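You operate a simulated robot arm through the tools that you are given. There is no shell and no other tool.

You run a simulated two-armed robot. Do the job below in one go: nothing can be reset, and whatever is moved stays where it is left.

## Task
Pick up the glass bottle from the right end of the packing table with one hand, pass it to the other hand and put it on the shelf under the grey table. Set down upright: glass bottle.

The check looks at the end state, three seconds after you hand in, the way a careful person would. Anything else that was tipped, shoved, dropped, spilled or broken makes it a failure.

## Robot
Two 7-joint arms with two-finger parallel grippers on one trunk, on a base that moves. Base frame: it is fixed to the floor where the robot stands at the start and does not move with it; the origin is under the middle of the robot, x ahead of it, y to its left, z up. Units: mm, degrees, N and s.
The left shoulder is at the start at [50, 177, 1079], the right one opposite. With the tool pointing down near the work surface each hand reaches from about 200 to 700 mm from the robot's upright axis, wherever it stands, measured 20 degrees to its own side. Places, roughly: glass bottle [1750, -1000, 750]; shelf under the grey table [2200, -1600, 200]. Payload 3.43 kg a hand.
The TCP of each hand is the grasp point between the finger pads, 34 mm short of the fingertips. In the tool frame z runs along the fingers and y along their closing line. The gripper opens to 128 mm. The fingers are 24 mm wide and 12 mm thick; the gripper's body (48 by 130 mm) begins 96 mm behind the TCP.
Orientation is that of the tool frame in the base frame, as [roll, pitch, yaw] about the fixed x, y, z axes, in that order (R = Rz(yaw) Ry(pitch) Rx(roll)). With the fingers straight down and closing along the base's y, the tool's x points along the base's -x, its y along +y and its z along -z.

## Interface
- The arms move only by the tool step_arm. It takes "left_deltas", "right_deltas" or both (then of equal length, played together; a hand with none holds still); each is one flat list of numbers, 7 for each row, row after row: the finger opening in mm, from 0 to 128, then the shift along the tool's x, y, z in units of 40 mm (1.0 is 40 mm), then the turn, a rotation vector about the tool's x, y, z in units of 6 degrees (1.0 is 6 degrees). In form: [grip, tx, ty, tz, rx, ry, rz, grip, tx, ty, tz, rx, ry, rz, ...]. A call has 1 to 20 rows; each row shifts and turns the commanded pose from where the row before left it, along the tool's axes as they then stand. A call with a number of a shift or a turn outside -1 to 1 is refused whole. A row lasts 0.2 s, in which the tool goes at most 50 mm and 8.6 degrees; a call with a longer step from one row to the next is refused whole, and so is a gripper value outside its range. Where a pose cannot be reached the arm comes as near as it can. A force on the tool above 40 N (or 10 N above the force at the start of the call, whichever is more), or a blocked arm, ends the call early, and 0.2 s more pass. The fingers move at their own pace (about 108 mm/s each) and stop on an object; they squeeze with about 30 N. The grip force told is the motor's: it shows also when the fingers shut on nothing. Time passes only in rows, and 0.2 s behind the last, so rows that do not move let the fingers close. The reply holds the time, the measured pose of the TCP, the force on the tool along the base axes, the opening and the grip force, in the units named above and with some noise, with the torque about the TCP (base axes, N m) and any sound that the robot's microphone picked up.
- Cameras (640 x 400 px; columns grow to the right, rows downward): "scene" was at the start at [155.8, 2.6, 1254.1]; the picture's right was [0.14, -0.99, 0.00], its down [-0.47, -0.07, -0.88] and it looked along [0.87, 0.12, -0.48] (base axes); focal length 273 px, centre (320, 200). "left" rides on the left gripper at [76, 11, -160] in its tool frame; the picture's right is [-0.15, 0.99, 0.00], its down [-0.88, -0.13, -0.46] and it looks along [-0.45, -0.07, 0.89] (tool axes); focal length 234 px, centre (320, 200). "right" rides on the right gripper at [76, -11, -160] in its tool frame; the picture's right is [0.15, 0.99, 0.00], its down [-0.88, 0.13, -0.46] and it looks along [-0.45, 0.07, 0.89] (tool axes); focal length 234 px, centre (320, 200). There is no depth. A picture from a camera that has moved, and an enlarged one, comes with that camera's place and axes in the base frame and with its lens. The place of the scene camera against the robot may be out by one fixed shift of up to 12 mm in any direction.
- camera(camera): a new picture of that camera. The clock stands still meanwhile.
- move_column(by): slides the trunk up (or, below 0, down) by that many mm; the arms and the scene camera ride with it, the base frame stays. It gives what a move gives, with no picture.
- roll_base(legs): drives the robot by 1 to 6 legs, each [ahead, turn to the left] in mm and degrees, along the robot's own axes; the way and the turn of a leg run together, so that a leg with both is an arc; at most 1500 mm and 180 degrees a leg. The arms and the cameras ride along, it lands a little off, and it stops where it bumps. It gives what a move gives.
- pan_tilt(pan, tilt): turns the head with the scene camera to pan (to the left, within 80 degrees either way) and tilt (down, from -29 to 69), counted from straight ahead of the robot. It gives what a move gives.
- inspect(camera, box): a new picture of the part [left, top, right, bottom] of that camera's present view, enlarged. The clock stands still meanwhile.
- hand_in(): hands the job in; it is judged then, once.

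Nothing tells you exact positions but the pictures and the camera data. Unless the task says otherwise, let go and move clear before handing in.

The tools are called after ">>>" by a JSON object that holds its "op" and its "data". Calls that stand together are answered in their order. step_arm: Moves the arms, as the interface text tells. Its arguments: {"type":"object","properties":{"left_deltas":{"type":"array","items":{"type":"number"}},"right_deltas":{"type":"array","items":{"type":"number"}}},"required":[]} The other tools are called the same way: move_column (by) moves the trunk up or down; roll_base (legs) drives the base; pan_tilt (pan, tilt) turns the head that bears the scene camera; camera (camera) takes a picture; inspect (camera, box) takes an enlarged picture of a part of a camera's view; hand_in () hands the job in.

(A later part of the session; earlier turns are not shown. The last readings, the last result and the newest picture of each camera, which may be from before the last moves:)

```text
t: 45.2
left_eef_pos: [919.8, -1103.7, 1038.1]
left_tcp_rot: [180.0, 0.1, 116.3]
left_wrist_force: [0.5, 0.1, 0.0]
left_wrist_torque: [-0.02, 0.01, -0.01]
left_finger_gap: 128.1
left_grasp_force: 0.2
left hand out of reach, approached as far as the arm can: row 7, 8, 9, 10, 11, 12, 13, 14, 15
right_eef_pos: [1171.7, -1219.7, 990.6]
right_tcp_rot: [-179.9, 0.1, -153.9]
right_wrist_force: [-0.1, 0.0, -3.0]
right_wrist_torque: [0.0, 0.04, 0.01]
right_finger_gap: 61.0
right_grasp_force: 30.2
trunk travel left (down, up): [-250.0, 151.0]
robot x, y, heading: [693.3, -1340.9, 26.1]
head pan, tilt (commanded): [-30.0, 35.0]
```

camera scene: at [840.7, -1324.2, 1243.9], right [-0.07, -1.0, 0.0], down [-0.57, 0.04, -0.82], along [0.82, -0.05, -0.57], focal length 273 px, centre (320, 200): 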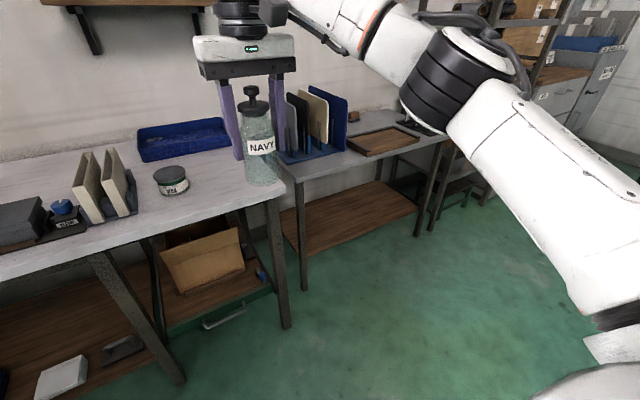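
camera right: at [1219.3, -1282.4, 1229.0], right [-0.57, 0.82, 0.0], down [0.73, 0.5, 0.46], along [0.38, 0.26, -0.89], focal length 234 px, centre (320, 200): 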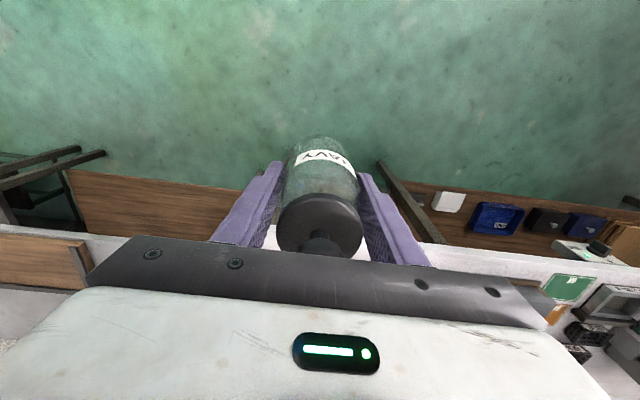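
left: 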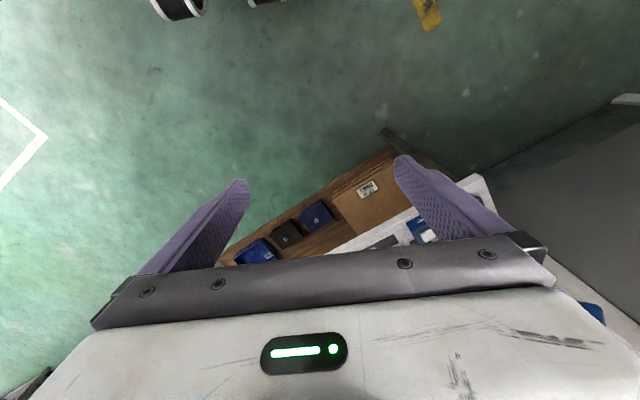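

The left hand reached the wanted yaw but the arm pulled it closer to my body. I look at how the arms stand now.

>>> {"op": "pan_tilt", "data": {"pan": 0, "tilt": 50}}

>>> {"op": "camera", "data": {"camera": "scene"}}

>>> {"op": "camera", "data": {"camera": "left"}}

```text
t: 46.2
left_eef_pos: [919.0, -1101.7, 1037.8]
left_tcp_rot: [179.9, 0.0, 116.4]
left_wrist_force: [-0.4, -0.7, 0.2]
left_wrist_torque: [-0.02, -0.02, 0.0]
left_finger_gap: 128.0
left_grasp_force: 0.0
right_eef_pos: [1170.3, -1218.5, 991.2]
right_tcp_rot: [180.0, 0.2, -153.9]
right_wrist_force: [-0.8, 0.0, -2.3]
right_wrist_torque: [-0.01, -0.03, -0.02]
right_finger_gap: 60.7
right_grasp_force: 29.9
trunk travel left (down, up): [-250.0, 151.0]
robot x, y, heading: [690.8, -1338.9, 26.2]
head pan, tilt (commanded): [0.0, 50.0]
```

```text
taken
camera scene: at [822.2, -1284.3, 1222.2], right [0.44, -0.9, 0.0], down [-0.69, -0.34, -0.64], along [0.58, 0.28, -0.77], focal length 273 px, centre (320, 200)
```

scene: 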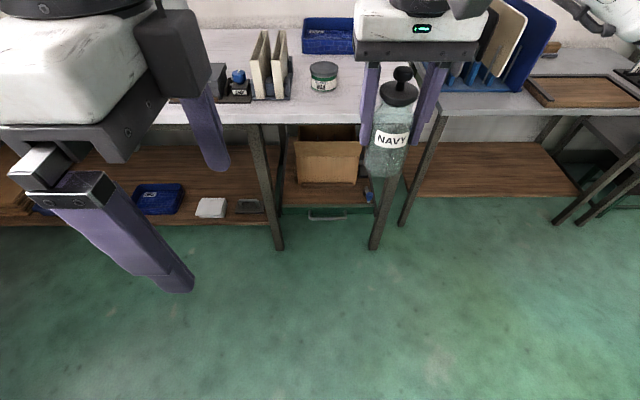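

```text
taken
camera left: at [894.8, -1031.0, 1197.5], right [0.95, 0.31, 0.0], down [0.27, -0.85, 0.46], along [0.14, -0.43, -0.89], focal length 234 px, centre (320, 200)
```

left: 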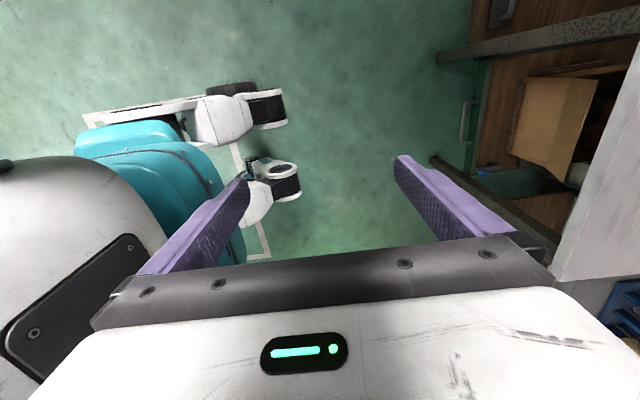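

The left hand sits close to my chest now. I test moving it forward and tilting it toward pointing right, to learn what this arm can do.

>>> {"op": "step_arm", "data": {"left_deltas": [128, 0, 0.5, 0, 0, -1, 0, 128, 0, 0.5, 0, 0, -1, 0, 128, 0, 0.5, 0, 0, -1, 0, 128, 0, 0.5, 0, 0, -1, 0]}}

```text
t: 47.2
left_eef_pos: [942.6, -1129.1, 1041.3]
left_tcp_rot: [180.0, 24.2, 116.5]
left_wrist_force: [0.2, -0.1, 0.2]
left_wrist_torque: [-0.01, 0.01, 0.02]
left_finger_gap: 128.1
left_grasp_force: 0.0
left hand out of reach, approached as far as the arm can: row 1, 2, 3, 4
right_eef_pos: [1170.6, -1219.9, 991.2]
right_tcp_rot: [-180.0, 0.0, -153.9]
right_wrist_force: [0.4, -0.2, -2.6]
right_wrist_torque: [0.0, 0.03, -0.02]
right_finger_gap: 61.1
right_grasp_force: 29.7
trunk travel left (down, up): [-250.0, 151.0]
robot x, y, heading: [695.8, -1337.9, 26.1]
head pan, tilt (commanded): [0.0, 50.0]
```

Orientation follows while position is limited by the arm. I continue tilting and see whether the forward motion frees up.

>>> {"op": "step_arm", "data": {"left_deltas": [128, 0, 0.5, 0, 0, -1, 0, 128, 0, 0.5, 0, 0, -1, 0, 128, 0, 0.5, 0, 0, -1, 0, 128, 0, 0.5, 0, 0, -1, 0, 128, 0, 0.5, 0, 0, -1, 0, 128, 0, 0.5, 0, 0, -1, 0]}}

>>> {"op": "camera", "data": {"camera": "scene"}}

```text
t: 48.6
left_eef_pos: [917.2, -1122.7, 1110.5]
left_tcp_rot: [-179.8, 60.0, 116.6]
left_wrist_force: [-0.4, 1.2, 0.0]
left_wrist_torque: [0.0, -0.01, -0.03]
left_finger_gap: 128.1
left_grasp_force: 0.0
left hand out of reach, approached as far as the arm can: row 1, 2, 3, 4, 5, 6
right_eef_pos: [1170.1, -1218.5, 991.5]
right_tcp_rot: [179.9, 0.1, -153.9]
right_wrist_force: [-0.2, 0.3, -2.3]
right_wrist_torque: [-0.01, 0.0, 0.01]
right_finger_gap: 60.9
right_grasp_force: 30.0
trunk travel left (down, up): [-250.0, 151.0]
robot x, y, heading: [694.3, -1339.7, 26.2]
head pan, tilt (commanded): [0.0, 50.0]
```

```text
taken
camera scene: at [822.0, -1284.0, 1222.2], right [0.44, -0.9, 0.0], down [-0.69, -0.34, -0.64], along [0.58, 0.28, -0.77], focal length 273 px, centre (320, 200)
```

scene: 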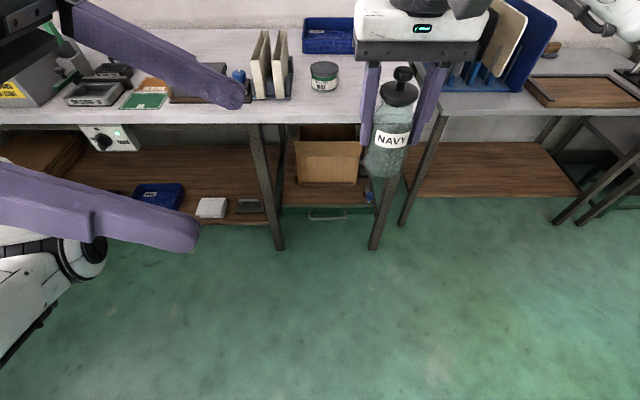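

The left hand now points right with a 30° downward tilt. I test whether it can move forward and down from here.

>>> {"op": "step_arm", "data": {"left_deltas": [128, 0.4, 0.7, 0.25, 0, 0, 0, 128, 0.4, 0.7, 0.25, 0, 0, 0, 128, 0.4, 0.7, 0.25, 0, 0, 0, 128, 0.4, 0.7, 0.25, 0, 0, 0]}}

```text
t: 49.6
left_eef_pos: [928.1, -1142.9, 1102.2]
left_tcp_rot: [-179.8, 60.0, 116.5]
left_wrist_force: [-0.2, 0.6, -0.4]
left_wrist_torque: [0.0, -0.01, -0.02]
left_finger_gap: 128.0
left_grasp_force: 0.1
left hand out of reach, approached as far as the arm can: row 1, 2, 3, 4
right_eef_pos: [1170.8, -1219.3, 991.1]
right_tcp_rot: [-179.9, 0.1, -153.8]
right_wrist_force: [-0.6, -0.2, -1.9]
right_wrist_torque: [-0.02, 0.02, 0.02]
right_finger_gap: 61.0
right_grasp_force: 30.2
trunk travel left (down, up): [-250.0, 151.0]
robot x, y, heading: [693.1, -1339.8, 26.3]
head pan, tilt (commanded): [0.0, 50.0]
```

That orientation sits at a joint limit of the left wrist. I undo the tilt and yaw, and will try the mirrored way (turning the wrist the other way round, camera on top).

>>> {"op": "step_arm", "data": {"left_deltas": [40, 0, 0, -0.5, 0, 1, 0, 40, 0, 0, -0.5, 0, 1, 0, 40, 0, 0, -0.5, 0, 1, 0, 40, 0, 0, -0.3, 0, 1, 0, 40, 0, 0, 0, 0, 1, 0, 40, 0, 0, 0, 0, 1, 0, 40, 0, 0, 0, 0, 1, 0, 40, 0, 0, 0, 0, 1, 0, 40, 0, 0, 0, 0, 1, 0, 40, 0, 0, 0, 0, 1, 0]}}

>>> {"op": "camera", "data": {"camera": "scene"}}

```text
t: 51.8
left_eef_pos: [882.3, -1123.3, 1135.9]
left_tcp_rot: [179.9, 0.0, 116.3]
left_wrist_force: [0.0, 0.2, -0.2]
left_wrist_torque: [0.0, 0.03, 0.03]
left_finger_gap: 40.2
left_grasp_force: 0.0
left hand out of reach, approached as far as the arm can: row 5, 6, 7, 8, 9, 10
right_eef_pos: [1172.5, -1219.7, 989.8]
right_tcp_rot: [180.0, 0.1, -153.8]
right_wrist_force: [0.2, 0.1, -3.7]
right_wrist_torque: [0.0, 0.01, 0.0]
right_finger_gap: 61.0
right_grasp_force: 30.3
trunk travel left (down, up): [-250.0, 151.0]
robot x, y, heading: [695.9, -1339.5, 26.1]
head pan, tilt (commanded): [0.0, 50.0]
```

```text
taken
camera scene: at [822.2, -1284.6, 1222.2], right [0.44, -0.9, 0.0], down [-0.69, -0.34, -0.64], along [0.58, 0.28, -0.77], focal length 273 px, centre (320, 200)
```

scene: 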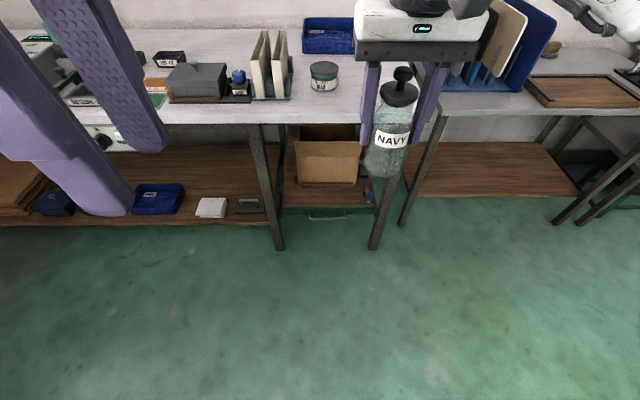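

I turn the left hand back to its starting orientation while moving it forward and left, away from my chest.

>>> {"op": "step_arm", "data": {"left_deltas": [40, 0.2, 0.375, 0, 0, 0, -1, 40, 0.16, 0.394, 0, 0, 0, -1, 40, 0.118, 0.409, 0, 0, 0, -1, 40, 0.074, 0.419, 0, 0, 0, -1, 40, 0.03, 0.424, 0, 0, 0, -1, 40, -0.014, 0.425, 0, 0, 0, -1, 40, -0.058, 0.421, 0, 0, 0, -1, 40, -0.102, 0.413, 0, 0, 0, -1, 40, -0.145, 0.4, 0, 0, 0, -1, 40, -0.185, 0.382, 0, 0, 0, -1, 40, -0.225, 0.36, 0, 0, 0, -1, 40, -0.262, 0.336, 0, 0, 0, -1, 40, -0.295, 0.306, 0, 0, 0, -1, 40, -0.325, 0.274, 0, 0, 0, -1, 40, -0.352, 0.238, 0, 0, 0, -1]}}

>>> {"op": "camera", "data": {"camera": "scene"}}

```text
t: 55.0
left_eef_pos: [1032.7, -913.8, 1136.5]
left_tcp_rot: [179.9, 0.0, -153.6]
left_wrist_force: [0.0, -0.8, -0.1]
left_wrist_torque: [0.01, 0.0, 0.02]
left_finger_gap: 39.5
left_grasp_force: 0.0
right_eef_pos: [1171.6, -1218.6, 990.4]
right_tcp_rot: [-180.0, -0.1, -153.8]
right_wrist_force: [0.0, 0.5, -1.4]
right_wrist_torque: [0.02, 0.01, 0.0]
right_finger_gap: 60.7
right_grasp_force: 30.1
trunk travel left (down, up): [-250.0, 151.0]
robot x, y, heading: [696.7, -1339.9, 26.2]
head pan, tilt (commanded): [0.0, 50.0]
```

```text
taken
camera scene: at [822.3, -1284.2, 1222.1], right [0.44, -0.9, 0.0], down [-0.69, -0.34, -0.64], along [0.58, 0.28, -0.77], focal length 273 px, centre (320, 200)
```

scene: 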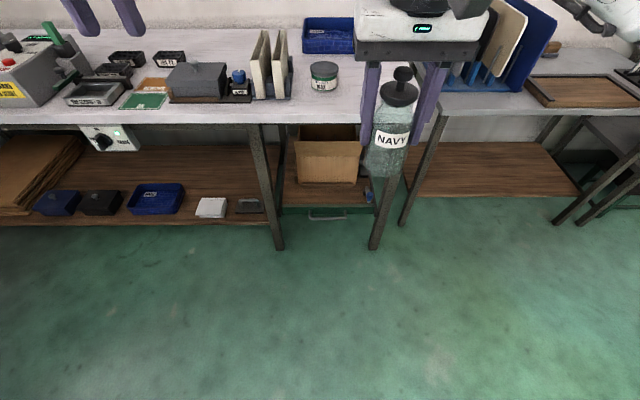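

The left arm is back to its start pose. Now I test turning it the other way (counter-clockwise yaw).

>>> {"op": "step_arm", "data": {"left_deltas": [40, 0, 0, 0, 0, 0, -1, 40, 0, 0, 0, 0, 0, -1, 40, 0, 0, 0, 0, 0, -1, 40, 0, 0, 0, 0, 0, -1, 40, 0, 0, 0, 0, 0, -1, 40, 0, 0, 0, 0, 0, -1, 40, 0, 0, 0, 0, 0, -1, 40, 0, 0, 0, 0, 0, -1, 40, 0, 0, 0, 0, 0, -1, 40, 0, 0, 0, 0, 0, -1, 40, 0, 0, 0, 0, 0, -1, 40, 0, 0, 0, 0, 0, -1, 40, 0, 0, 0, 0, 0, -1, 40, 0, 0, 0, 0, 0, -1, 40, 0, 0, 0, 0, 0, -1]}}

```text
t: 58.2
left_eef_pos: [1031.7, -916.6, 1135.5]
left_tcp_rot: [180.0, 0.0, -63.6]
left_wrist_force: [0.4, 0.2, 0.4]
left_wrist_torque: [0.02, -0.02, 0.02]
left_finger_gap: 40.0
left_grasp_force: 0.0
right_eef_pos: [1170.6, -1220.2, 991.0]
right_tcp_rot: [180.0, 0.1, -153.9]
right_wrist_force: [0.8, -0.6, -2.6]
right_wrist_torque: [0.01, 0.03, 0.0]
right_finger_gap: 60.4
right_grasp_force: 30.1
trunk travel left (down, up): [-250.0, 151.0]
robot x, y, heading: [693.2, -1337.2, 26.1]
head pan, tilt (commanded): [0.0, 50.0]
```

The counter-clockwise yaw works. Now I tilt the left hand up so that it points to the right with 30° downward tilt, camera on top.

>>> {"op": "step_arm", "data": {"left_deltas": [40, 0, 0, 0, 0, 1, 0, 40, 0, 0, 0, 0, 1, 0, 40, 0, 0, 0, 0, 1, 0, 40, 0, 0, 0, 0, 1, 0, 40, 0, 0, 0, 0, 1, 0, 40, 0, 0, 0, 0, 1, 0, 40, 0, 0, 0, 0, 1, 0, 40, 0, 0, 0, 0, 1, 0, 40, 0, 0, 0, 0, 1, 0, 40, 0, 0, 0, 0, 1, 0]}}

>>> {"op": "camera", "data": {"camera": "scene"}}

```text
t: 60.4
left_eef_pos: [1032.0, -915.3, 1136.7]
left_tcp_rot: [-179.9, -60.1, -63.8]
left_wrist_force: [-0.3, -0.5, 0.0]
left_wrist_torque: [-0.02, -0.01, -0.01]
left_finger_gap: 39.7
left_grasp_force: 0.1
right_eef_pos: [1171.3, -1219.2, 991.0]
right_tcp_rot: [-179.9, 0.2, -153.9]
right_wrist_force: [-0.4, -0.2, -2.0]
right_wrist_torque: [-0.03, 0.03, 0.05]
right_finger_gap: 60.9
right_grasp_force: 30.3
trunk travel left (down, up): [-250.0, 151.0]
robot x, y, heading: [695.6, -1338.1, 26.3]
head pan, tilt (commanded): [0.0, 50.0]
```

```text
taken
camera scene: at [822.1, -1284.0, 1222.2], right [0.44, -0.9, 0.0], down [-0.69, -0.34, -0.64], along [0.58, 0.28, -0.77], focal length 273 px, centre (320, 200)
```

scene: 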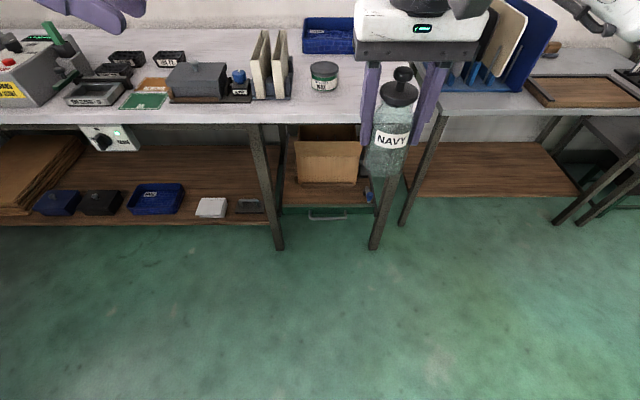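

That works and it also keeps the camera on top. Before handing over I rehearse the placing pose: I rotate the left hand about the vertical so that it points ahead.

>>> {"op": "step_arm", "data": {"left_deltas": [40, 0, 0, 0, 0.866, 0, -0.5, 40, 0, 0, 0, 0.866, 0, -0.5, 40, 0, 0, 0, 0.866, 0, -0.5, 40, 0, 0, 0, 0.866, 0, -0.5, 40, 0, 0, 0, 0.866, 0, -0.5, 40, 0, 0, 0, 0.866, 0, -0.5, 40, 0, 0, 0, 0.866, 0, -0.5, 40, 0, 0, 0, 0.866, 0, -0.5, 40, 0, 0, 0, 0.866, 0, -0.5, 40, 0, 0, 0, 0.866, 0, -0.5]}}

```text
t: 62.6
left_eef_pos: [1031.4, -916.0, 1135.7]
left_tcp_rot: [-179.9, -60.2, -3.5]
left_wrist_force: [-0.3, 0.5, 0.3]
left_wrist_torque: [-0.03, 0.03, -0.02]
left_finger_gap: 40.0
left_grasp_force: 0.1
right_eef_pos: [1171.1, -1219.4, 991.0]
right_tcp_rot: [180.0, 0.1, -153.9]
right_wrist_force: [-0.6, -0.5, -2.1]
right_wrist_torque: [0.0, 0.02, 0.01]
right_finger_gap: 60.9
right_grasp_force: 29.5
trunk travel left (down, up): [-250.0, 151.0]
robot x, y, heading: [693.6, -1338.1, 26.3]
head pan, tilt (commanded): [0.0, 50.0]
```

It still follows without limits. I turn it the remaining 30° to point straight ahead, and then check reach at shelf height with the trunk lowered.

>>> {"op": "step_arm", "data": {"left_deltas": [40, 0, 0, 0, 0.866, 0, -0.5, 40, 0, 0, 0, 0.866, 0, -0.5, 40, 0, 0, 0, 0.866, 0, -0.5, 40, 0, 0, 0, 0.866, 0, -0.5, 40, 0, 0, 0, 0.866, 0, -0.5]}}

>>> {"op": "move_column", "data": {"by": -250}}

>>> {"op": "camera", "data": {"camera": "scene"}}

```text
t: 63.8
left_eef_pos: [1031.6, -915.6, 1135.9]
left_tcp_rot: [179.9, -60.2, 26.4]
left_wrist_force: [-0.5, 0.3, -0.3]
left_wrist_torque: [0.01, 0.0, -0.03]
left_finger_gap: 39.9
left_grasp_force: 0.0
right_eef_pos: [1171.9, -1218.9, 990.3]
right_tcp_rot: [179.9, 0.0, -153.9]
right_wrist_force: [0.1, 1.1, -2.7]
right_wrist_torque: [0.02, 0.03, 0.0]
right_finger_gap: 60.9
right_grasp_force: 29.5
trunk travel left (down, up): [-250.0, 151.0]
robot x, y, heading: [693.5, -1337.6, 26.2]
head pan, tilt (commanded): [0.0, 50.0]
```

```text
t: 66.4
left_eef_pos: [1032.6, -916.1, 886.2]
left_tcp_rot: [-179.9, -60.0, 26.3]
left_wrist_force: [-0.6, 0.4, 0.8]
left_wrist_torque: [0.03, -0.02, -0.01]
left_finger_gap: 40.0
left_grasp_force: 0.0
right_eef_pos: [1170.8, -1219.9, 740.9]
right_tcp_rot: [-180.0, 0.1, -153.8]
right_wrist_force: [0.5, 0.3, -2.3]
right_wrist_torque: [-0.02, -0.02, -0.03]
right_finger_gap: 60.7
right_grasp_force: 30.2
trunk travel left (down, up): [0.0, 401.0]
robot x, y, heading: [691.6, -1340.1, 26.2]
head pan, tilt (commanded): [0.0, 50.0]
```

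```text
taken
camera scene: at [822.1, -1284.3, 972.2], right [0.44, -0.9, 0.0], down [-0.69, -0.34, -0.64], along [0.58, 0.28, -0.77], focal length 273 px, centre (320, 200)
```

scene: 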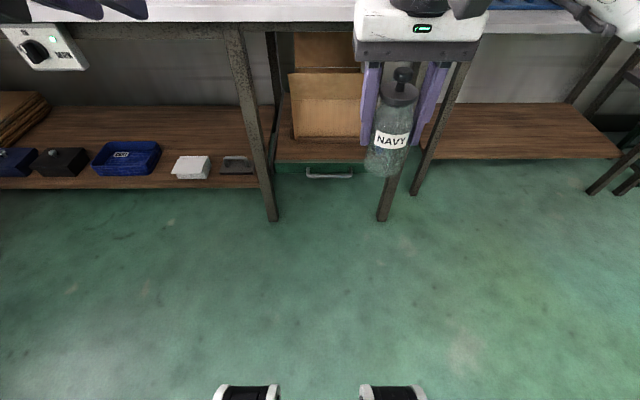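

Trunk is fully down. I lower the left hand in steps toward shelf height here over the open floor, as a rehearsal.

>>> {"op": "step_arm", "data": {"left_deltas": [40, -0.866, 0, 0.5, 0, 0, 0, 40, -0.866, 0, 0.5, 0, 0, 0, 40, -0.866, 0, 0.5, 0, 0, 0, 40, -0.866, 0, 0.5, 0, 0, 0, 40, -0.866, 0, 0.5, 0, 0, 0, 40, -0.866, 0, 0.5, 0, 0, 0, 40, -0.866, 0, 0.5, 0, 0, 0, 40, -0.866, 0, 0.5, 0, 0, 0, 40, -0.866, 0, 0.5, 0, 0, 0, 40, -0.866, 0, 0.5, 0, 0, 0]}}

>>> {"op": "camera", "data": {"camera": "scene"}}

```text
t: 68.6
left_eef_pos: [1033.9, -916.1, 655.4]
left_tcp_rot: [180.0, -60.0, 26.3]
left_wrist_force: [-0.4, -0.1, -0.3]
left_wrist_torque: [0.0, 0.0, 0.01]
left_finger_gap: 40.1
left_grasp_force: 0.1
left hand out of reach, approached as far as the arm can: row 6, 7, 8, 9, 10
right_eef_pos: [1169.7, -1219.5, 740.3]
right_tcp_rot: [-180.0, 0.1, -153.9]
right_wrist_force: [0.2, -0.5, -3.2]
right_wrist_torque: [-0.04, -0.01, 0.03]
right_finger_gap: 60.5
right_grasp_force: 30.5
trunk travel left (down, up): [0.0, 401.0]
robot x, y, heading: [693.4, -1340.1, 26.4]
head pan, tilt (commanded): [0.0, 50.0]
```

```text
taken
camera scene: at [822.1, -1284.2, 972.1], right [0.44, -0.9, 0.0], down [-0.69, -0.34, -0.64], along [0.58, 0.28, -0.77], focal length 273 px, centre (320, 200)
```

scene: 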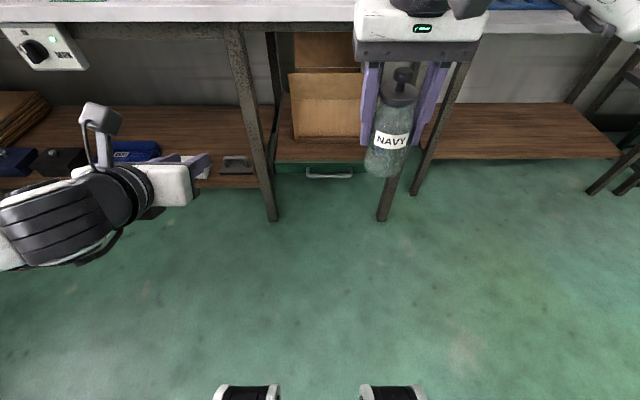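

At 30° tilt the left arm can't go below about z = 655 here. I turn the robot to face the open floor along the tables, where I can probe other tilts and reaches safely.

>>> {"op": "roll_base", "data": {"legs": [[0, -90]]}}

>>> {"op": "step_arm", "data": {"left_deltas": [40, 0.2, 0, 0.7, 0, -1, 0, 40, 0.2, 0, 0.7, 0, -1, 0, 40, 0.2, 0, 0.7, 0, -1, 0, 40, 0, 0, 0.7, 0, -1, 0, 40, 0, 0, 0.7, 0, -1, 0]}}

>>> {"op": "camera", "data": {"camera": "scene"}}

```text
t: 72.8
left_eef_pos: [1117.7, -1677.7, 655.9]
left_tcp_rot: [180.0, -60.0, -63.5]
left_wrist_force: [1.3, 0.1, 0.1]
left_wrist_torque: [0.02, -0.01, 0.01]
left_finger_gap: 39.8
left_grasp_force: 0.0
right_eef_pos: [815.1, -1814.8, 740.3]
right_tcp_rot: [-179.9, 0.2, 116.3]
right_wrist_force: [0.0, 0.0, -1.5]
right_wrist_torque: [0.01, 0.01, -0.02]
right_finger_gap: 60.3
right_grasp_force: 30.0
trunk travel left (down, up): [0.0, 401.0]
robot x, y, heading: [696.9, -1341.4, -63.5]
head pan, tilt (commanded): [0.0, 50.0]
```

```text
t: 74.0
left_eef_pos: [1170.3, -1782.0, 584.1]
left_tcp_rot: [179.9, -30.0, -63.5]
left_wrist_force: [-0.1, -0.5, 0.2]
left_wrist_torque: [-0.02, -0.01, 0.02]
left_finger_gap: 40.1
left_grasp_force: 0.1
right_eef_pos: [814.6, -1815.6, 740.6]
right_tcp_rot: [-180.0, 0.1, 116.3]
right_wrist_force: [-0.3, -0.7, -1.8]
right_wrist_torque: [-0.01, 0.03, 0.0]
right_finger_gap: 60.6
right_grasp_force: 30.0
trunk travel left (down, up): [0.0, 401.0]
robot x, y, heading: [694.2, -1336.0, -63.7]
head pan, tilt (commanded): [0.0, 50.0]
```

```text
taken
camera scene: at [755.4, -1480.9, 972.2], right [-0.9, -0.44, 0.0], down [-0.34, 0.69, -0.64], along [0.29, -0.58, -0.77], focal length 273 px, centre (320, 200)
```

scene: 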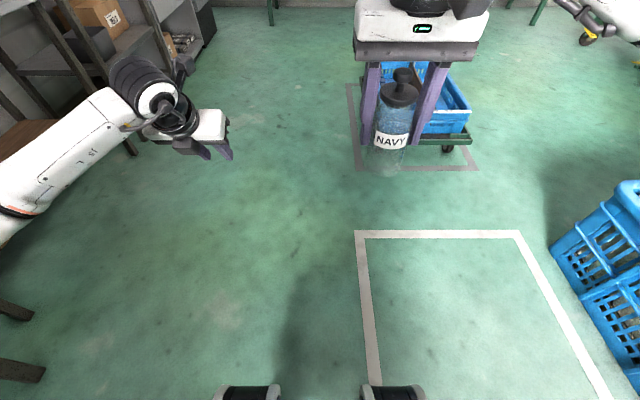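

With a 60° tilt the arm moves freely. I continue lowering at that tilt to see whether shelf height is reachable.

>>> {"op": "step_arm", "data": {"left_deltas": [40, -0.5, 0, 0.866, 0, 0, 0, 40, -0.5, 0, 0.866, 0, 0, 0, 40, -0.5, 0, 0.866, 0, 0, 0, 40, -0.5, 0, 0.866, 0, 0, 0, 40, -0.5, 0, 0.866, 0, 0, 0, 40, -0.5, 0, 0.866, 0, 0, 0, 40, -0.5, 0, 0.866, 0, 0, 0, 40, -0.5, 0, 0.866, 0, 0, 0]}}

>>> {"op": "camera", "data": {"camera": "scene"}}

```text
t: 75.8
left_eef_pos: [1171.4, -1782.1, 260.7]
left_tcp_rot: [-179.9, -30.1, -63.5]
left_wrist_force: [0.5, 0.2, 0.0]
left_wrist_torque: [0.01, 0.01, 0.0]
left_finger_gap: 39.8
left_grasp_force: 0.1
right_eef_pos: [815.1, -1815.8, 741.1]
right_tcp_rot: [180.0, 0.1, 116.3]
right_wrist_force: [-0.3, -0.7, -2.0]
right_wrist_torque: [0.02, 0.0, 0.01]
right_finger_gap: 60.6
right_grasp_force: 30.1
trunk travel left (down, up): [0.0, 401.0]
robot x, y, heading: [693.0, -1339.3, -63.8]
head pan, tilt (commanded): [0.0, 50.0]
```

```text
taken
camera scene: at [755.3, -1480.9, 972.2], right [-0.9, -0.44, 0.0], down [-0.34, 0.69, -0.64], along [0.29, -0.58, -0.77], focal length 273 px, centre (320, 200)
```

scene: 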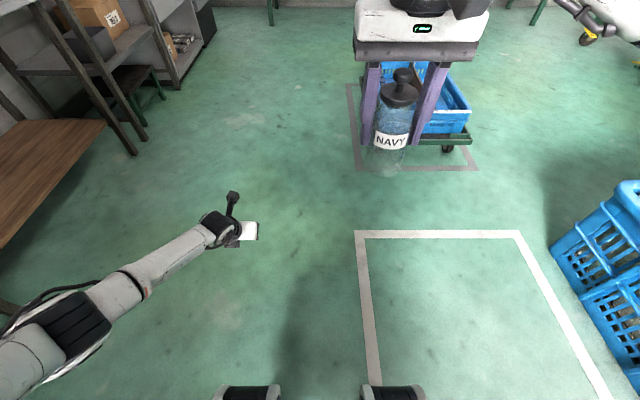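

Shelf height is reachable with a 60° tilt. I check how far I can flatten the tilt down there.

>>> {"op": "step_arm", "data": {"left_deltas": [40, 0, 0, 0, 0, 1, 0, 40, 0, 0, 0, 0, 1, 0, 40, 0, 0, 0, 0, 1, 0, 40, 0, 0, 0, 0, 1, 0, 40, 0, 0, 0, 0, 1, 0]}}

>>> {"op": "camera", "data": {"camera": "scene"}}

```text
t: 77.0
left_eef_pos: [1161.8, -1792.4, 266.5]
left_tcp_rot: [179.7, -38.0, -63.9]
left_wrist_force: [0.4, 1.0, -0.4]
left_wrist_torque: [-0.01, 0.01, 0.03]
left_finger_gap: 39.7
left_grasp_force: 0.1
left hand out of reach, approached as far as the arm can: row 2, 3, 4, 5
right_eef_pos: [815.1, -1814.8, 741.5]
right_tcp_rot: [179.9, 0.1, 116.3]
right_wrist_force: [0.1, -0.1, -3.3]
right_wrist_torque: [0.02, -0.01, 0.01]
right_finger_gap: 60.8
right_grasp_force: 30.0
trunk travel left (down, up): [0.0, 401.0]
robot x, y, heading: [697.4, -1336.0, -63.6]
head pan, tilt (commanded): [0.0, 50.0]
```

```text
taken
camera scene: at [755.4, -1481.0, 972.1], right [-0.9, -0.44, 0.0], down [-0.34, 0.69, -0.64], along [0.29, -0.58, -0.77], focal length 273 px, centre (320, 200)
```

scene: 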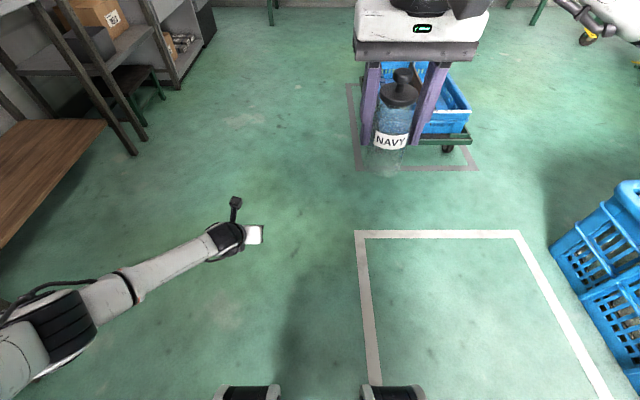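

Straight ahead, 52° is the flattest tilt the left wrist allows down there. I test whether pointing the hand somewhat outward (to the left) allows a flatter tilt.

>>> {"op": "step_arm", "data": {"left_deltas": [40, 0, 0, 0, 0.616, 0, -0.788, 40, 0, 0, 0, 0.616, 0, -0.788, 40, 0, 0, 0, 0.616, 0, -0.788, 40, 0, 0, 0, 0.616, 0, -0.788, 40, 0, 0, 0, 0.616, 0, -0.788, 40, 0, 0, 0, 0, 1, 0, 40, 0, 0, 0, 0, 1, 0, 40, 0, 0, 0, 0, 1, 0, 40, 0, 0, 0, 0, 1, 0]}}

>>> {"op": "camera", "data": {"camera": "scene"}}

```text
t: 79.0
left_eef_pos: [1160.8, -1792.3, 269.1]
left_tcp_rot: [179.4, -62.0, -33.5]
left_wrist_force: [-0.3, -0.3, -0.3]
left_wrist_torque: [-0.02, 0.02, 0.0]
left_finger_gap: 39.9
left_grasp_force: 0.0
right_eef_pos: [815.3, -1816.6, 740.2]
right_tcp_rot: [-179.9, 0.1, 116.4]
right_wrist_force: [-0.7, 0.3, -1.8]
right_wrist_torque: [-0.01, -0.03, -0.01]
right_finger_gap: 60.5
right_grasp_force: 30.4
trunk travel left (down, up): [0.0, 401.0]
robot x, y, heading: [697.7, -1342.5, -63.4]
head pan, tilt (commanded): [0.0, 50.0]
```

```text
taken
camera scene: at [755.4, -1481.0, 972.2], right [-0.9, -0.44, 0.0], down [-0.34, 0.69, -0.64], along [0.29, -0.58, -0.77], focal length 273 px, centre (320, 200)
```

scene: 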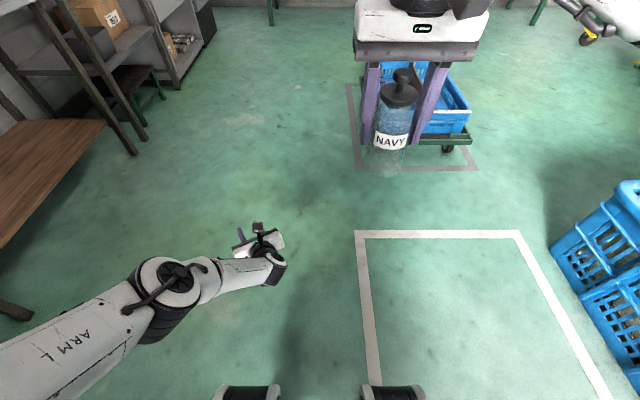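

Pointing 30° outward, a 28° tilt works at shelf height, with my elbow staying in front of where the table edge would be. I try a slightly flatter 20°.

>>> {"op": "step_arm", "data": {"left_deltas": [40, 0, 0, 0, 0, 0.7, 0, 40, 0, 0, 0, 0, 0.65, 0]}}

```text
t: 79.6
left_eef_pos: [1160.0, -1786.9, 274.5]
left_tcp_rot: [179.1, -69.9, -33.4]
left_wrist_force: [-0.5, 0.2, -0.2]
left_wrist_torque: [-0.03, 0.01, -0.02]
left_finger_gap: 40.0
left_grasp_force: 0.0
left hand out of reach, approached as far as the arm can: row 2
right_eef_pos: [815.3, -1814.9, 740.6]
right_tcp_rot: [-180.0, 0.1, 116.2]
right_wrist_force: [0.3, 0.1, -1.8]
right_wrist_torque: [0.03, 0.0, 0.04]
right_finger_gap: 60.5
right_grasp_force: 30.5
trunk travel left (down, up): [0.0, 401.0]
robot x, y, heading: [692.7, -1339.9, -63.4]
head pan, tilt (commanded): [0.0, 50.0]
```

20° is just at the limit, so I'll grip at about 25°. Now I raise the trunk again and bring the left hand back up for the hand-over.

>>> {"op": "move_column", "data": {"by": 250}}

>>> {"op": "step_arm", "data": {"left_deltas": [128, 0.94, 0, -0.342, 0, 0, 0, 128, 0.94, 0, -0.342, 0, 0, 0, 128, 0.94, 0, -0.342, 0, 0, 0, 128, 0.94, 0, -0.342, 0, 0, 0, 128, 0.94, 0, -0.342, 0, 0, 0, 128, 0.94, 0, -0.342, 0, 0, 0, 128, 0.94, 0, -0.342, 0, 0, 0, 128, 0.94, 0, -0.342, 0, 0, 0, 128, 0.94, 0, -0.342, 0, 0, 0, 128, 0.94, 0, -0.342, 0, 0, 0, 128, 0.94, 0, -0.342, 0, 0, 0, 128, 0.94, 0, -0.342, 0, 0, 0]}}

>>> {"op": "camera", "data": {"camera": "scene"}}

```text
t: 82.2
left_eef_pos: [1160.3, -1786.4, 525.6]
left_tcp_rot: [179.4, -69.9, -33.4]
left_wrist_force: [0.5, 0.2, -0.3]
left_wrist_torque: [0.01, 0.02, 0.0]
left_finger_gap: 39.9
left_grasp_force: 0.0
right_eef_pos: [815.5, -1815.8, 991.2]
right_tcp_rot: [-179.9, 0.0, 116.3]
right_wrist_force: [0.0, 0.2, -2.0]
right_wrist_torque: [0.01, -0.04, 0.0]
right_finger_gap: 60.6
right_grasp_force: 29.9
trunk travel left (down, up): [-250.0, 151.0]
robot x, y, heading: [695.9, -1340.4, -63.5]
head pan, tilt (commanded): [0.0, 50.0]
```

```text
t: 84.8
left_eef_pos: [1160.2, -1784.3, 1004.8]
left_tcp_rot: [179.5, -69.9, -33.7]
left_wrist_force: [0.1, 0.5, 0.0]
left_wrist_torque: [0.03, -0.01, -0.02]
left_finger_gap: 128.4
left_grasp_force: 0.1
right_eef_pos: [814.8, -1815.1, 990.5]
right_tcp_rot: [-179.9, 0.1, 116.3]
right_wrist_force: [0.3, -0.1, -3.1]
right_wrist_torque: [-0.01, 0.0, -0.03]
right_finger_gap: 60.4
right_grasp_force: 30.4
trunk travel left (down, up): [-250.0, 151.0]
robot x, y, heading: [694.6, -1334.7, -63.4]
head pan, tilt (commanded): [0.0, 50.0]
```

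```text
taken
camera scene: at [755.2, -1481.0, 1222.1], right [-0.9, -0.44, 0.0], down [-0.34, 0.69, -0.64], along [0.29, -0.58, -0.77], focal length 273 px, centre (320, 200)
```

scene: 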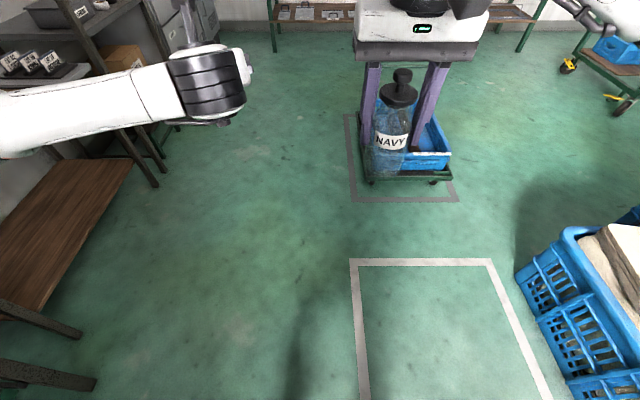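

No limits on the way up. Now I turn the left hand about the vertical until it points to the right, toward the bottle.

>>> {"op": "step_arm", "data": {"left_deltas": [128, 0, 0, 0, -0.94, 0, 0.342, 128, 0, 0, 0, -0.94, 0, 0.342, 128, 0, 0, 0, -0.94, 0, 0.342, 128, 0, 0, 0, -0.94, 0, 0.342, 128, 0, 0, 0, -0.94, 0, 0.342, 128, 0, 0, 0, -0.94, 0, 0.342, 128, 0, 0, 0, -0.94, 0, 0.342, 128, 0, 0, 0, -0.94, 0, 0.342, 128, 0, 0, 0, -0.94, 0, 0.342, 128, 0, 0, 0, -0.94, 0, 0.342, 128, 0, 0, 0, -0.94, 0, 0.342, 128, 0, 0, 0, -0.94, 0, 0.342, 128, 0, 0, 0, -0.94, 0, 0.342, 128, 0, 0, 0, -0.94, 0, 0.342, 128, 0, 0, 0, -0.94, 0, 0.342, 128, 0, 0, 0, -0.94, 0, 0.342, 128, 0, 0, 0, -0.94, 0, 0.342, 128, 0, 0, 0, -0.94, 0, 0.342, 128, 0, 0, 0, -0.94, 0, 0.342, 128, 0, 0, 0, -0.94, 0, 0.342]}}

>>> {"op": "camera", "data": {"camera": "scene"}}

>>> {"op": "camera", "data": {"camera": "left"}}

```text
t: 89.0
left_eef_pos: [1161.6, -1784.9, 1006.1]
left_tcp_rot: [-179.9, -70.1, -154.4]
left_wrist_force: [0.3, -0.3, 0.1]
left_wrist_torque: [0.01, -0.02, 0.0]
left_finger_gap: 128.1
left_grasp_force: 0.1
right_eef_pos: [815.9, -1816.0, 989.9]
right_tcp_rot: [180.0, 0.0, 116.3]
right_wrist_force: [-0.7, 0.7, -2.1]
right_wrist_torque: [0.01, -0.01, 0.01]
right_finger_gap: 60.1
right_grasp_force: 30.3
trunk travel left (down, up): [-250.0, 151.0]
robot x, y, heading: [693.2, -1337.7, -63.8]
head pan, tilt (commanded): [0.0, 50.0]
```

```text
taken
camera scene: at [755.1, -1481.3, 1222.1], right [-0.9, -0.44, 0.0], down [-0.34, 0.69, -0.64], along [0.29, -0.58, -0.77], focal length 273 px, centre (320, 200)
```

scene: 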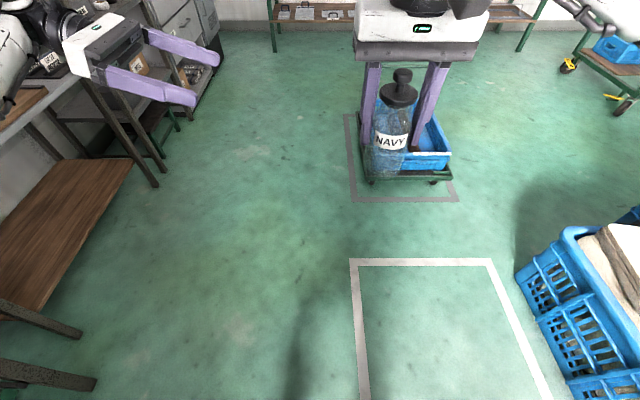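

```text
taken
camera left: at [1268.5, -1720.6, 1131.6], right [-0.38, 0.91, -0.14], down [0.71, 0.2, -0.67], along [-0.59, -0.36, -0.73], focal length 234 px, centre (320, 200)
```

left: 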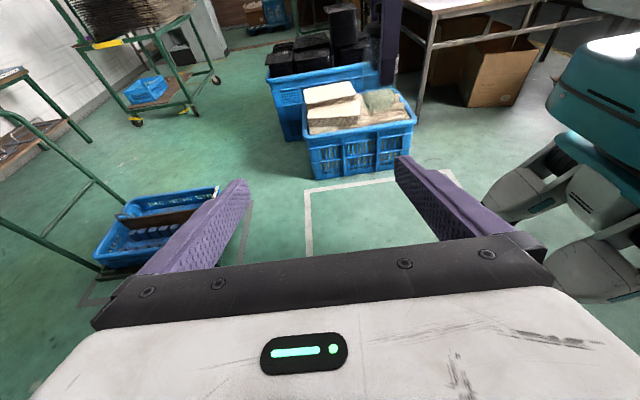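

The left hand now points squarely at the bottle, about 325 mm away and aligned with the right hand's closing line to within 1°. I set the tilt to 25°, align it with the bottle and lower it to grip height, keeping the stand-off.

>>> {"op": "step_arm", "data": {"left_deltas": [128, 0, 0, 0, 0, -0.833, 0, 128, -0.29, 0.76, 0.135, 0, 0, 0, 128, -0.29, 0.76, 0.135, 0, 0, 0, 128, -0.29, 0.76, 0.135, 0, 0, 0, 128, -0.29, 0.76, 0.135, 0, 0, 0]}}

>>> {"op": "camera", "data": {"camera": "scene"}}

>>> {"op": "camera", "data": {"camera": "left"}}

```text
t: 90.2
left_eef_pos: [1107.3, -1676.6, 956.2]
left_tcp_rot: [-179.9, -65.3, -154.4]
left_wrist_force: [-1.2, -0.4, -0.1]
left_wrist_torque: [-0.01, -0.01, -0.03]
left_finger_gap: 128.1
left_grasp_force: 0.0
right_eef_pos: [815.8, -1813.8, 991.0]
right_tcp_rot: [180.0, 0.1, 116.3]
right_wrist_force: [0.0, 0.1, -1.9]
right_wrist_torque: [-0.02, -0.02, 0.03]
right_finger_gap: 60.4
right_grasp_force: 30.3
trunk travel left (down, up): [-250.0, 151.0]
robot x, y, heading: [693.0, -1341.3, -63.4]
head pan, tilt (commanded): [0.0, 50.0]
```

```text
taken
camera scene: at [755.4, -1480.8, 1222.2], right [-0.9, -0.44, 0.0], down [-0.34, 0.69, -0.64], along [0.29, -0.58, -0.77], focal length 273 px, centre (320, 200)
```

scene: 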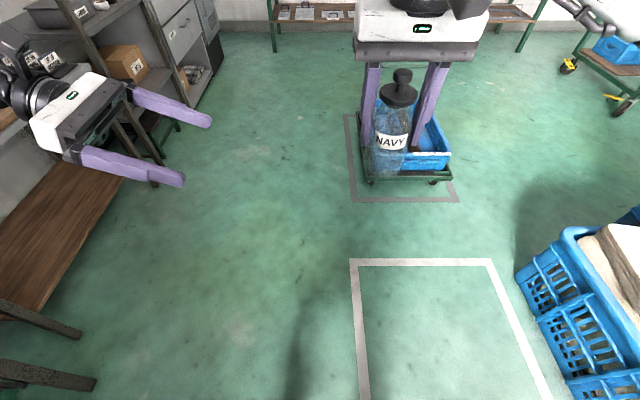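

```text
taken
camera left: at [1204.8, -1616.3, 1091.1], right [-0.38, 0.92, -0.13], down [0.76, 0.22, -0.61], along [-0.53, -0.33, -0.78], focal length 234 px, centre (320, 200)
```

left: 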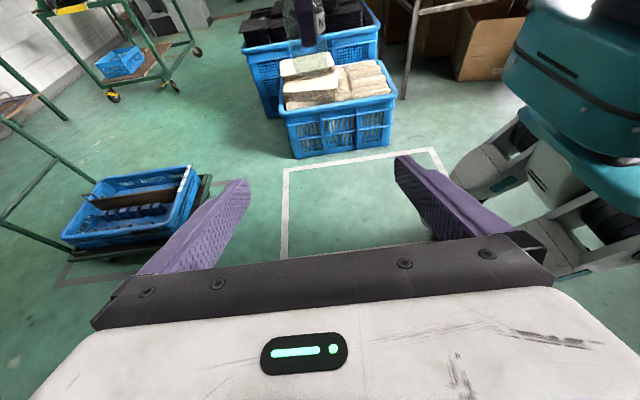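

The alignment is right; the bottle is 322 mm ahead along the left hand's direction. I approach 180 mm and look again.

>>> {"op": "step_arm", "data": {"left_deltas": [128, 0.38, 0, 0.815, 0, 0, 0, 128, 0.38, 0, 0.815, 0, 0, 0, 128, 0.38, 0, 0.815, 0, 0, 0, 128, 0.38, 0, 0.815, 0, 0, 0, 128, 0.38, 0, 0.815, 0, 0, 0]}}

>>> {"op": "camera", "data": {"camera": "scene"}}

>>> {"op": "camera", "data": {"camera": "left"}}

```text
t: 91.4
left_eef_pos: [946.0, -1754.3, 955.0]
left_tcp_rot: [-179.9, -65.3, -154.3]
left_wrist_force: [0.1, 0.4, 0.3]
left_wrist_torque: [0.02, 0.0, 0.01]
left_finger_gap: 127.9
left_grasp_force: 0.1
right_eef_pos: [815.5, -1816.1, 989.7]
right_tcp_rot: [179.9, 0.0, 116.3]
right_wrist_force: [-0.1, 1.0, -2.5]
right_wrist_torque: [-0.01, -0.02, -0.01]
right_finger_gap: 60.5
right_grasp_force: 30.0
trunk travel left (down, up): [-250.0, 151.0]
robot x, y, heading: [693.5, -1337.6, -63.5]
head pan, tilt (commanded): [0.0, 50.0]
```

```text
taken
camera scene: at [755.2, -1481.2, 1222.1], right [-0.9, -0.44, 0.0], down [-0.34, 0.69, -0.64], along [0.29, -0.58, -0.77], focal length 273 px, centre (320, 200)
```

scene: 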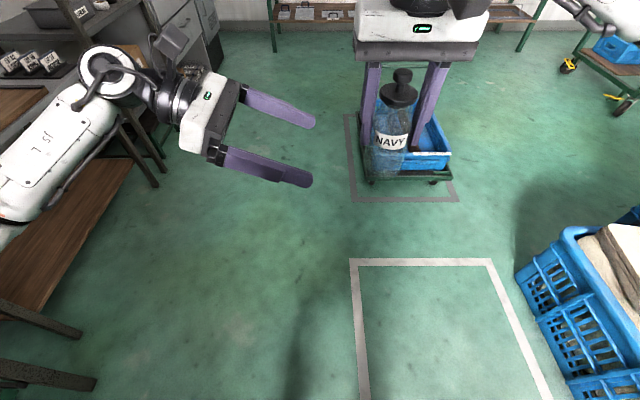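

```text
taken
camera left: at [1042.4, -1695.1, 1091.4], right [-0.38, 0.92, -0.13], down [0.76, 0.22, -0.61], along [-0.53, -0.33, -0.78], focal length 234 px, centre (320, 200)
```

left: 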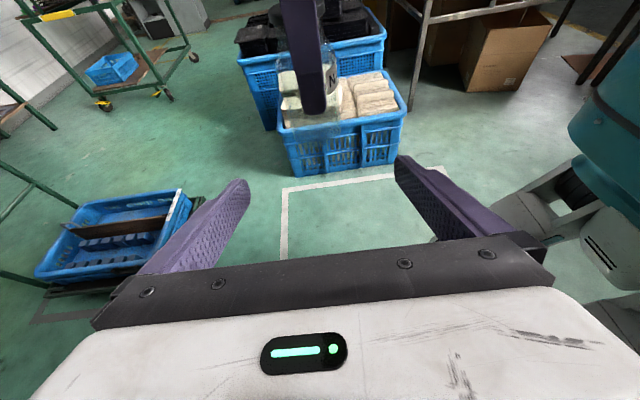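

Everything lines up (144 mm to go). I approach another 90 mm and check clearances between the hands.

>>> {"op": "step_arm", "data": {"left_deltas": [128, 0.317, 0, 0.68, 0, 0, 0, 128, 0.317, 0, 0.68, 0, 0, 0, 128, 0.317, 0, 0.68, 0, 0, 0]}}

>>> {"op": "inspect", "data": {"camera": "scene", "box": [200, 0, 500, 200]}}

>>> {"op": "camera", "data": {"camera": "left"}}

>>> {"op": "camera", "data": {"camera": "right"}}

```text
t: 92.2
left_eef_pos: [866.6, -1795.9, 956.9]
left_tcp_rot: [-180.0, -65.2, -154.2]
left_wrist_force: [-0.9, -0.1, 0.5]
left_wrist_torque: [0.0, -0.02, 0.01]
left_finger_gap: 127.9
left_grasp_force: 0.1
right_eef_pos: [815.1, -1814.7, 990.2]
right_tcp_rot: [180.0, 0.1, 116.3]
right_wrist_force: [-0.1, 0.5, -3.2]
right_wrist_torque: [-0.01, -0.01, 0.0]
right_finger_gap: 60.3
right_grasp_force: 30.0
trunk travel left (down, up): [-250.0, 151.0]
robot x, y, heading: [695.5, -1335.5, -63.5]
head pan, tilt (commanded): [0.0, 50.0]
```

```text
2.00 times, centred on (350, 100) of scene
camera zoom: at [755.2, -1481.2, 1222.1], right [-0.9, -0.44, 0.0], down [-0.34, 0.69, -0.64], along [0.29, -0.58, -0.77], focal length 545 px, centre (260, 400)
```

zoom: 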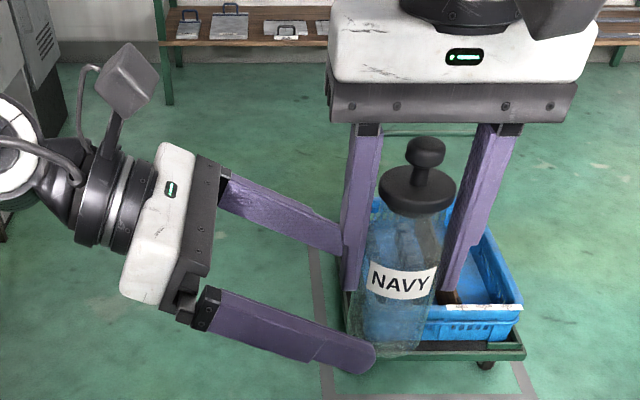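

```text
taken
camera left: at [963.1, -1736.4, 1091.7], right [-0.38, 0.92, -0.13], down [0.76, 0.22, -0.61], along [-0.53, -0.33, -0.78], focal length 234 px, centre (320, 200)
```

left: 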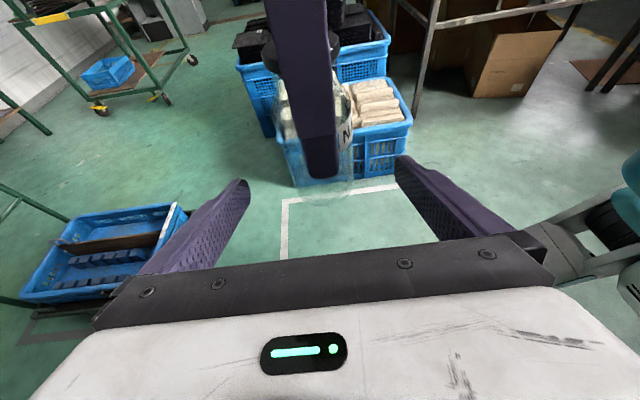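

```text
taken
camera right: at [772.7, -1750.7, 1150.9], right [0.82, 0.57, 0.0], down [0.51, -0.73, 0.46], along [0.26, -0.38, -0.89], focal length 234 px, centre (320, 200)
```

right: 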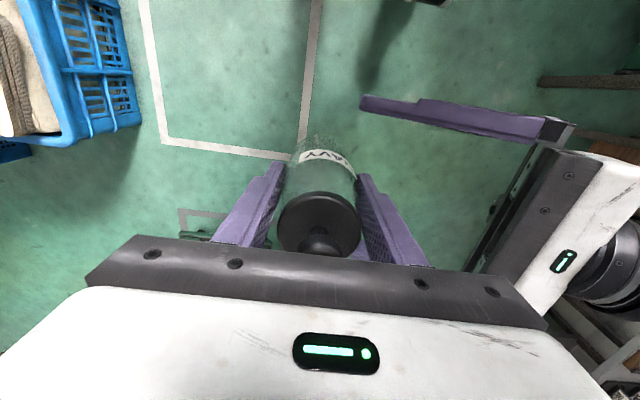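

The hands are well clear of each other and the bottle lies midway between the left fingers. I make the last 53 mm of approach.

>>> {"op": "step_arm", "data": {"left_deltas": [128, 0.187, 0.01, 0.4, 0, 0, 0, 128, 0.187, 0.01, 0.4, 0, 0, 0, 128, 0.187, 0.01, 0.4, 0, 0, 0, 128, 0, 0, 0, 0, 0, 0]}}

>>> {"op": "inspect", "data": {"camera": "scene", "box": [200, 0, 500, 200]}}

>>> {"op": "camera", "data": {"camera": "left"}}

>>> {"op": "camera", "data": {"camera": "right"}}

```text
t: 93.2
left_eef_pos: [816.7, -1818.0, 955.3]
left_tcp_rot: [-179.9, -65.2, -154.3]
left_wrist_force: [-0.2, 0.4, 0.6]
left_wrist_torque: [0.02, 0.0, -0.02]
left_finger_gap: 128.0
left_grasp_force: 0.0
right_eef_pos: [814.9, -1813.8, 990.3]
right_tcp_rot: [180.0, 0.2, 116.3]
right_wrist_force: [0.5, -0.4, -1.5]
right_wrist_torque: [-0.02, 0.01, 0.0]
right_finger_gap: 60.4
right_grasp_force: 30.0
trunk travel left (down, up): [-250.0, 151.0]
robot x, y, heading: [693.8, -1342.6, -63.7]
head pan, tilt (commanded): [0.0, 50.0]
```

```text
2.00 times, centred on (350, 100) of scene
camera zoom: at [755.4, -1481.0, 1222.1], right [-0.9, -0.44, 0.0], down [-0.34, 0.69, -0.64], along [0.29, -0.58, -0.77], focal length 545 px, centre (260, 400)
```

zoom: 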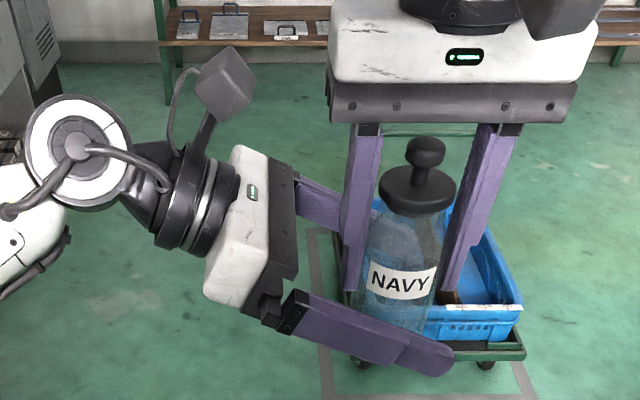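

```text
taken
camera left: at [913.7, -1758.1, 1091.2], right [-0.38, 0.92, -0.13], down [0.76, 0.22, -0.61], along [-0.53, -0.33, -0.78], focal length 234 px, centre (320, 200)
```

left: 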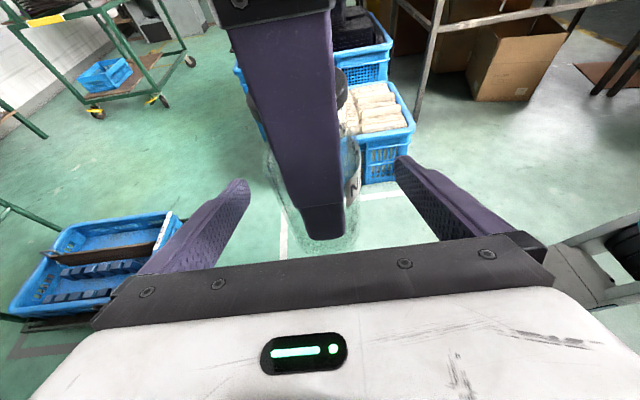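

```text
taken
camera right: at [772.9, -1750.6, 1151.0], right [0.82, 0.57, 0.0], down [0.51, -0.73, 0.46], along [0.26, -0.38, -0.89], focal length 234 px, centre (320, 200)
```

right: 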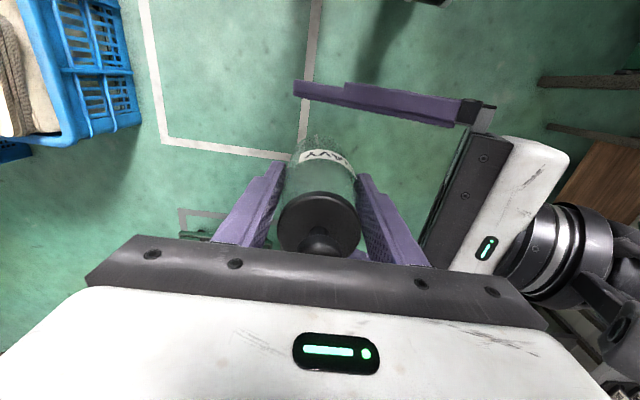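

The left fingers are around the lower body. I zoom in with the left camera to verify the centring before closing.

>>> {"op": "inspect", "data": {"camera": "left", "box": [220, 110, 420, 270]}}

>>> {"op": "inspect", "data": {"camera": "right", "box": [220, 70, 480, 270]}}

```text
2.50 times, centred on (320, 190) of left
camera zoom: at [913.7, -1758.1, 1091.2], right [-0.38, 0.92, -0.13], down [0.76, 0.22, -0.61], along [-0.53, -0.33, -0.78], focal length 585 px, centre (320, 225)
```

zoom: 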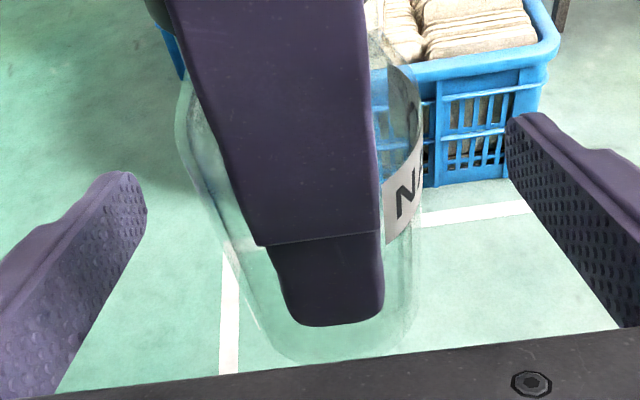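

```text
2.00 times, centred on (350, 170) of right
camera zoom: at [772.9, -1750.6, 1151.0], right [0.82, 0.57, 0.0], down [0.51, -0.73, 0.46], along [0.26, -0.38, -0.89], focal length 468 px, centre (260, 260)
```

zoom: 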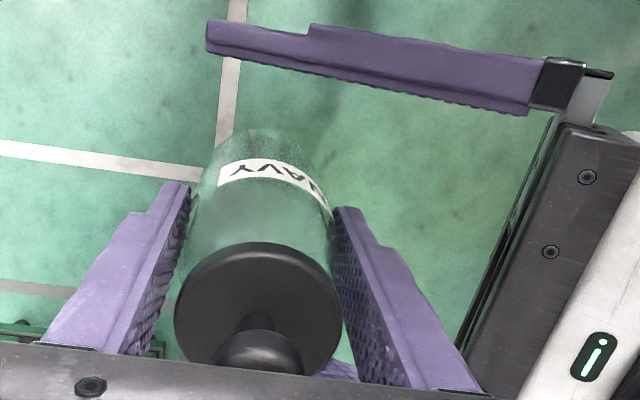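

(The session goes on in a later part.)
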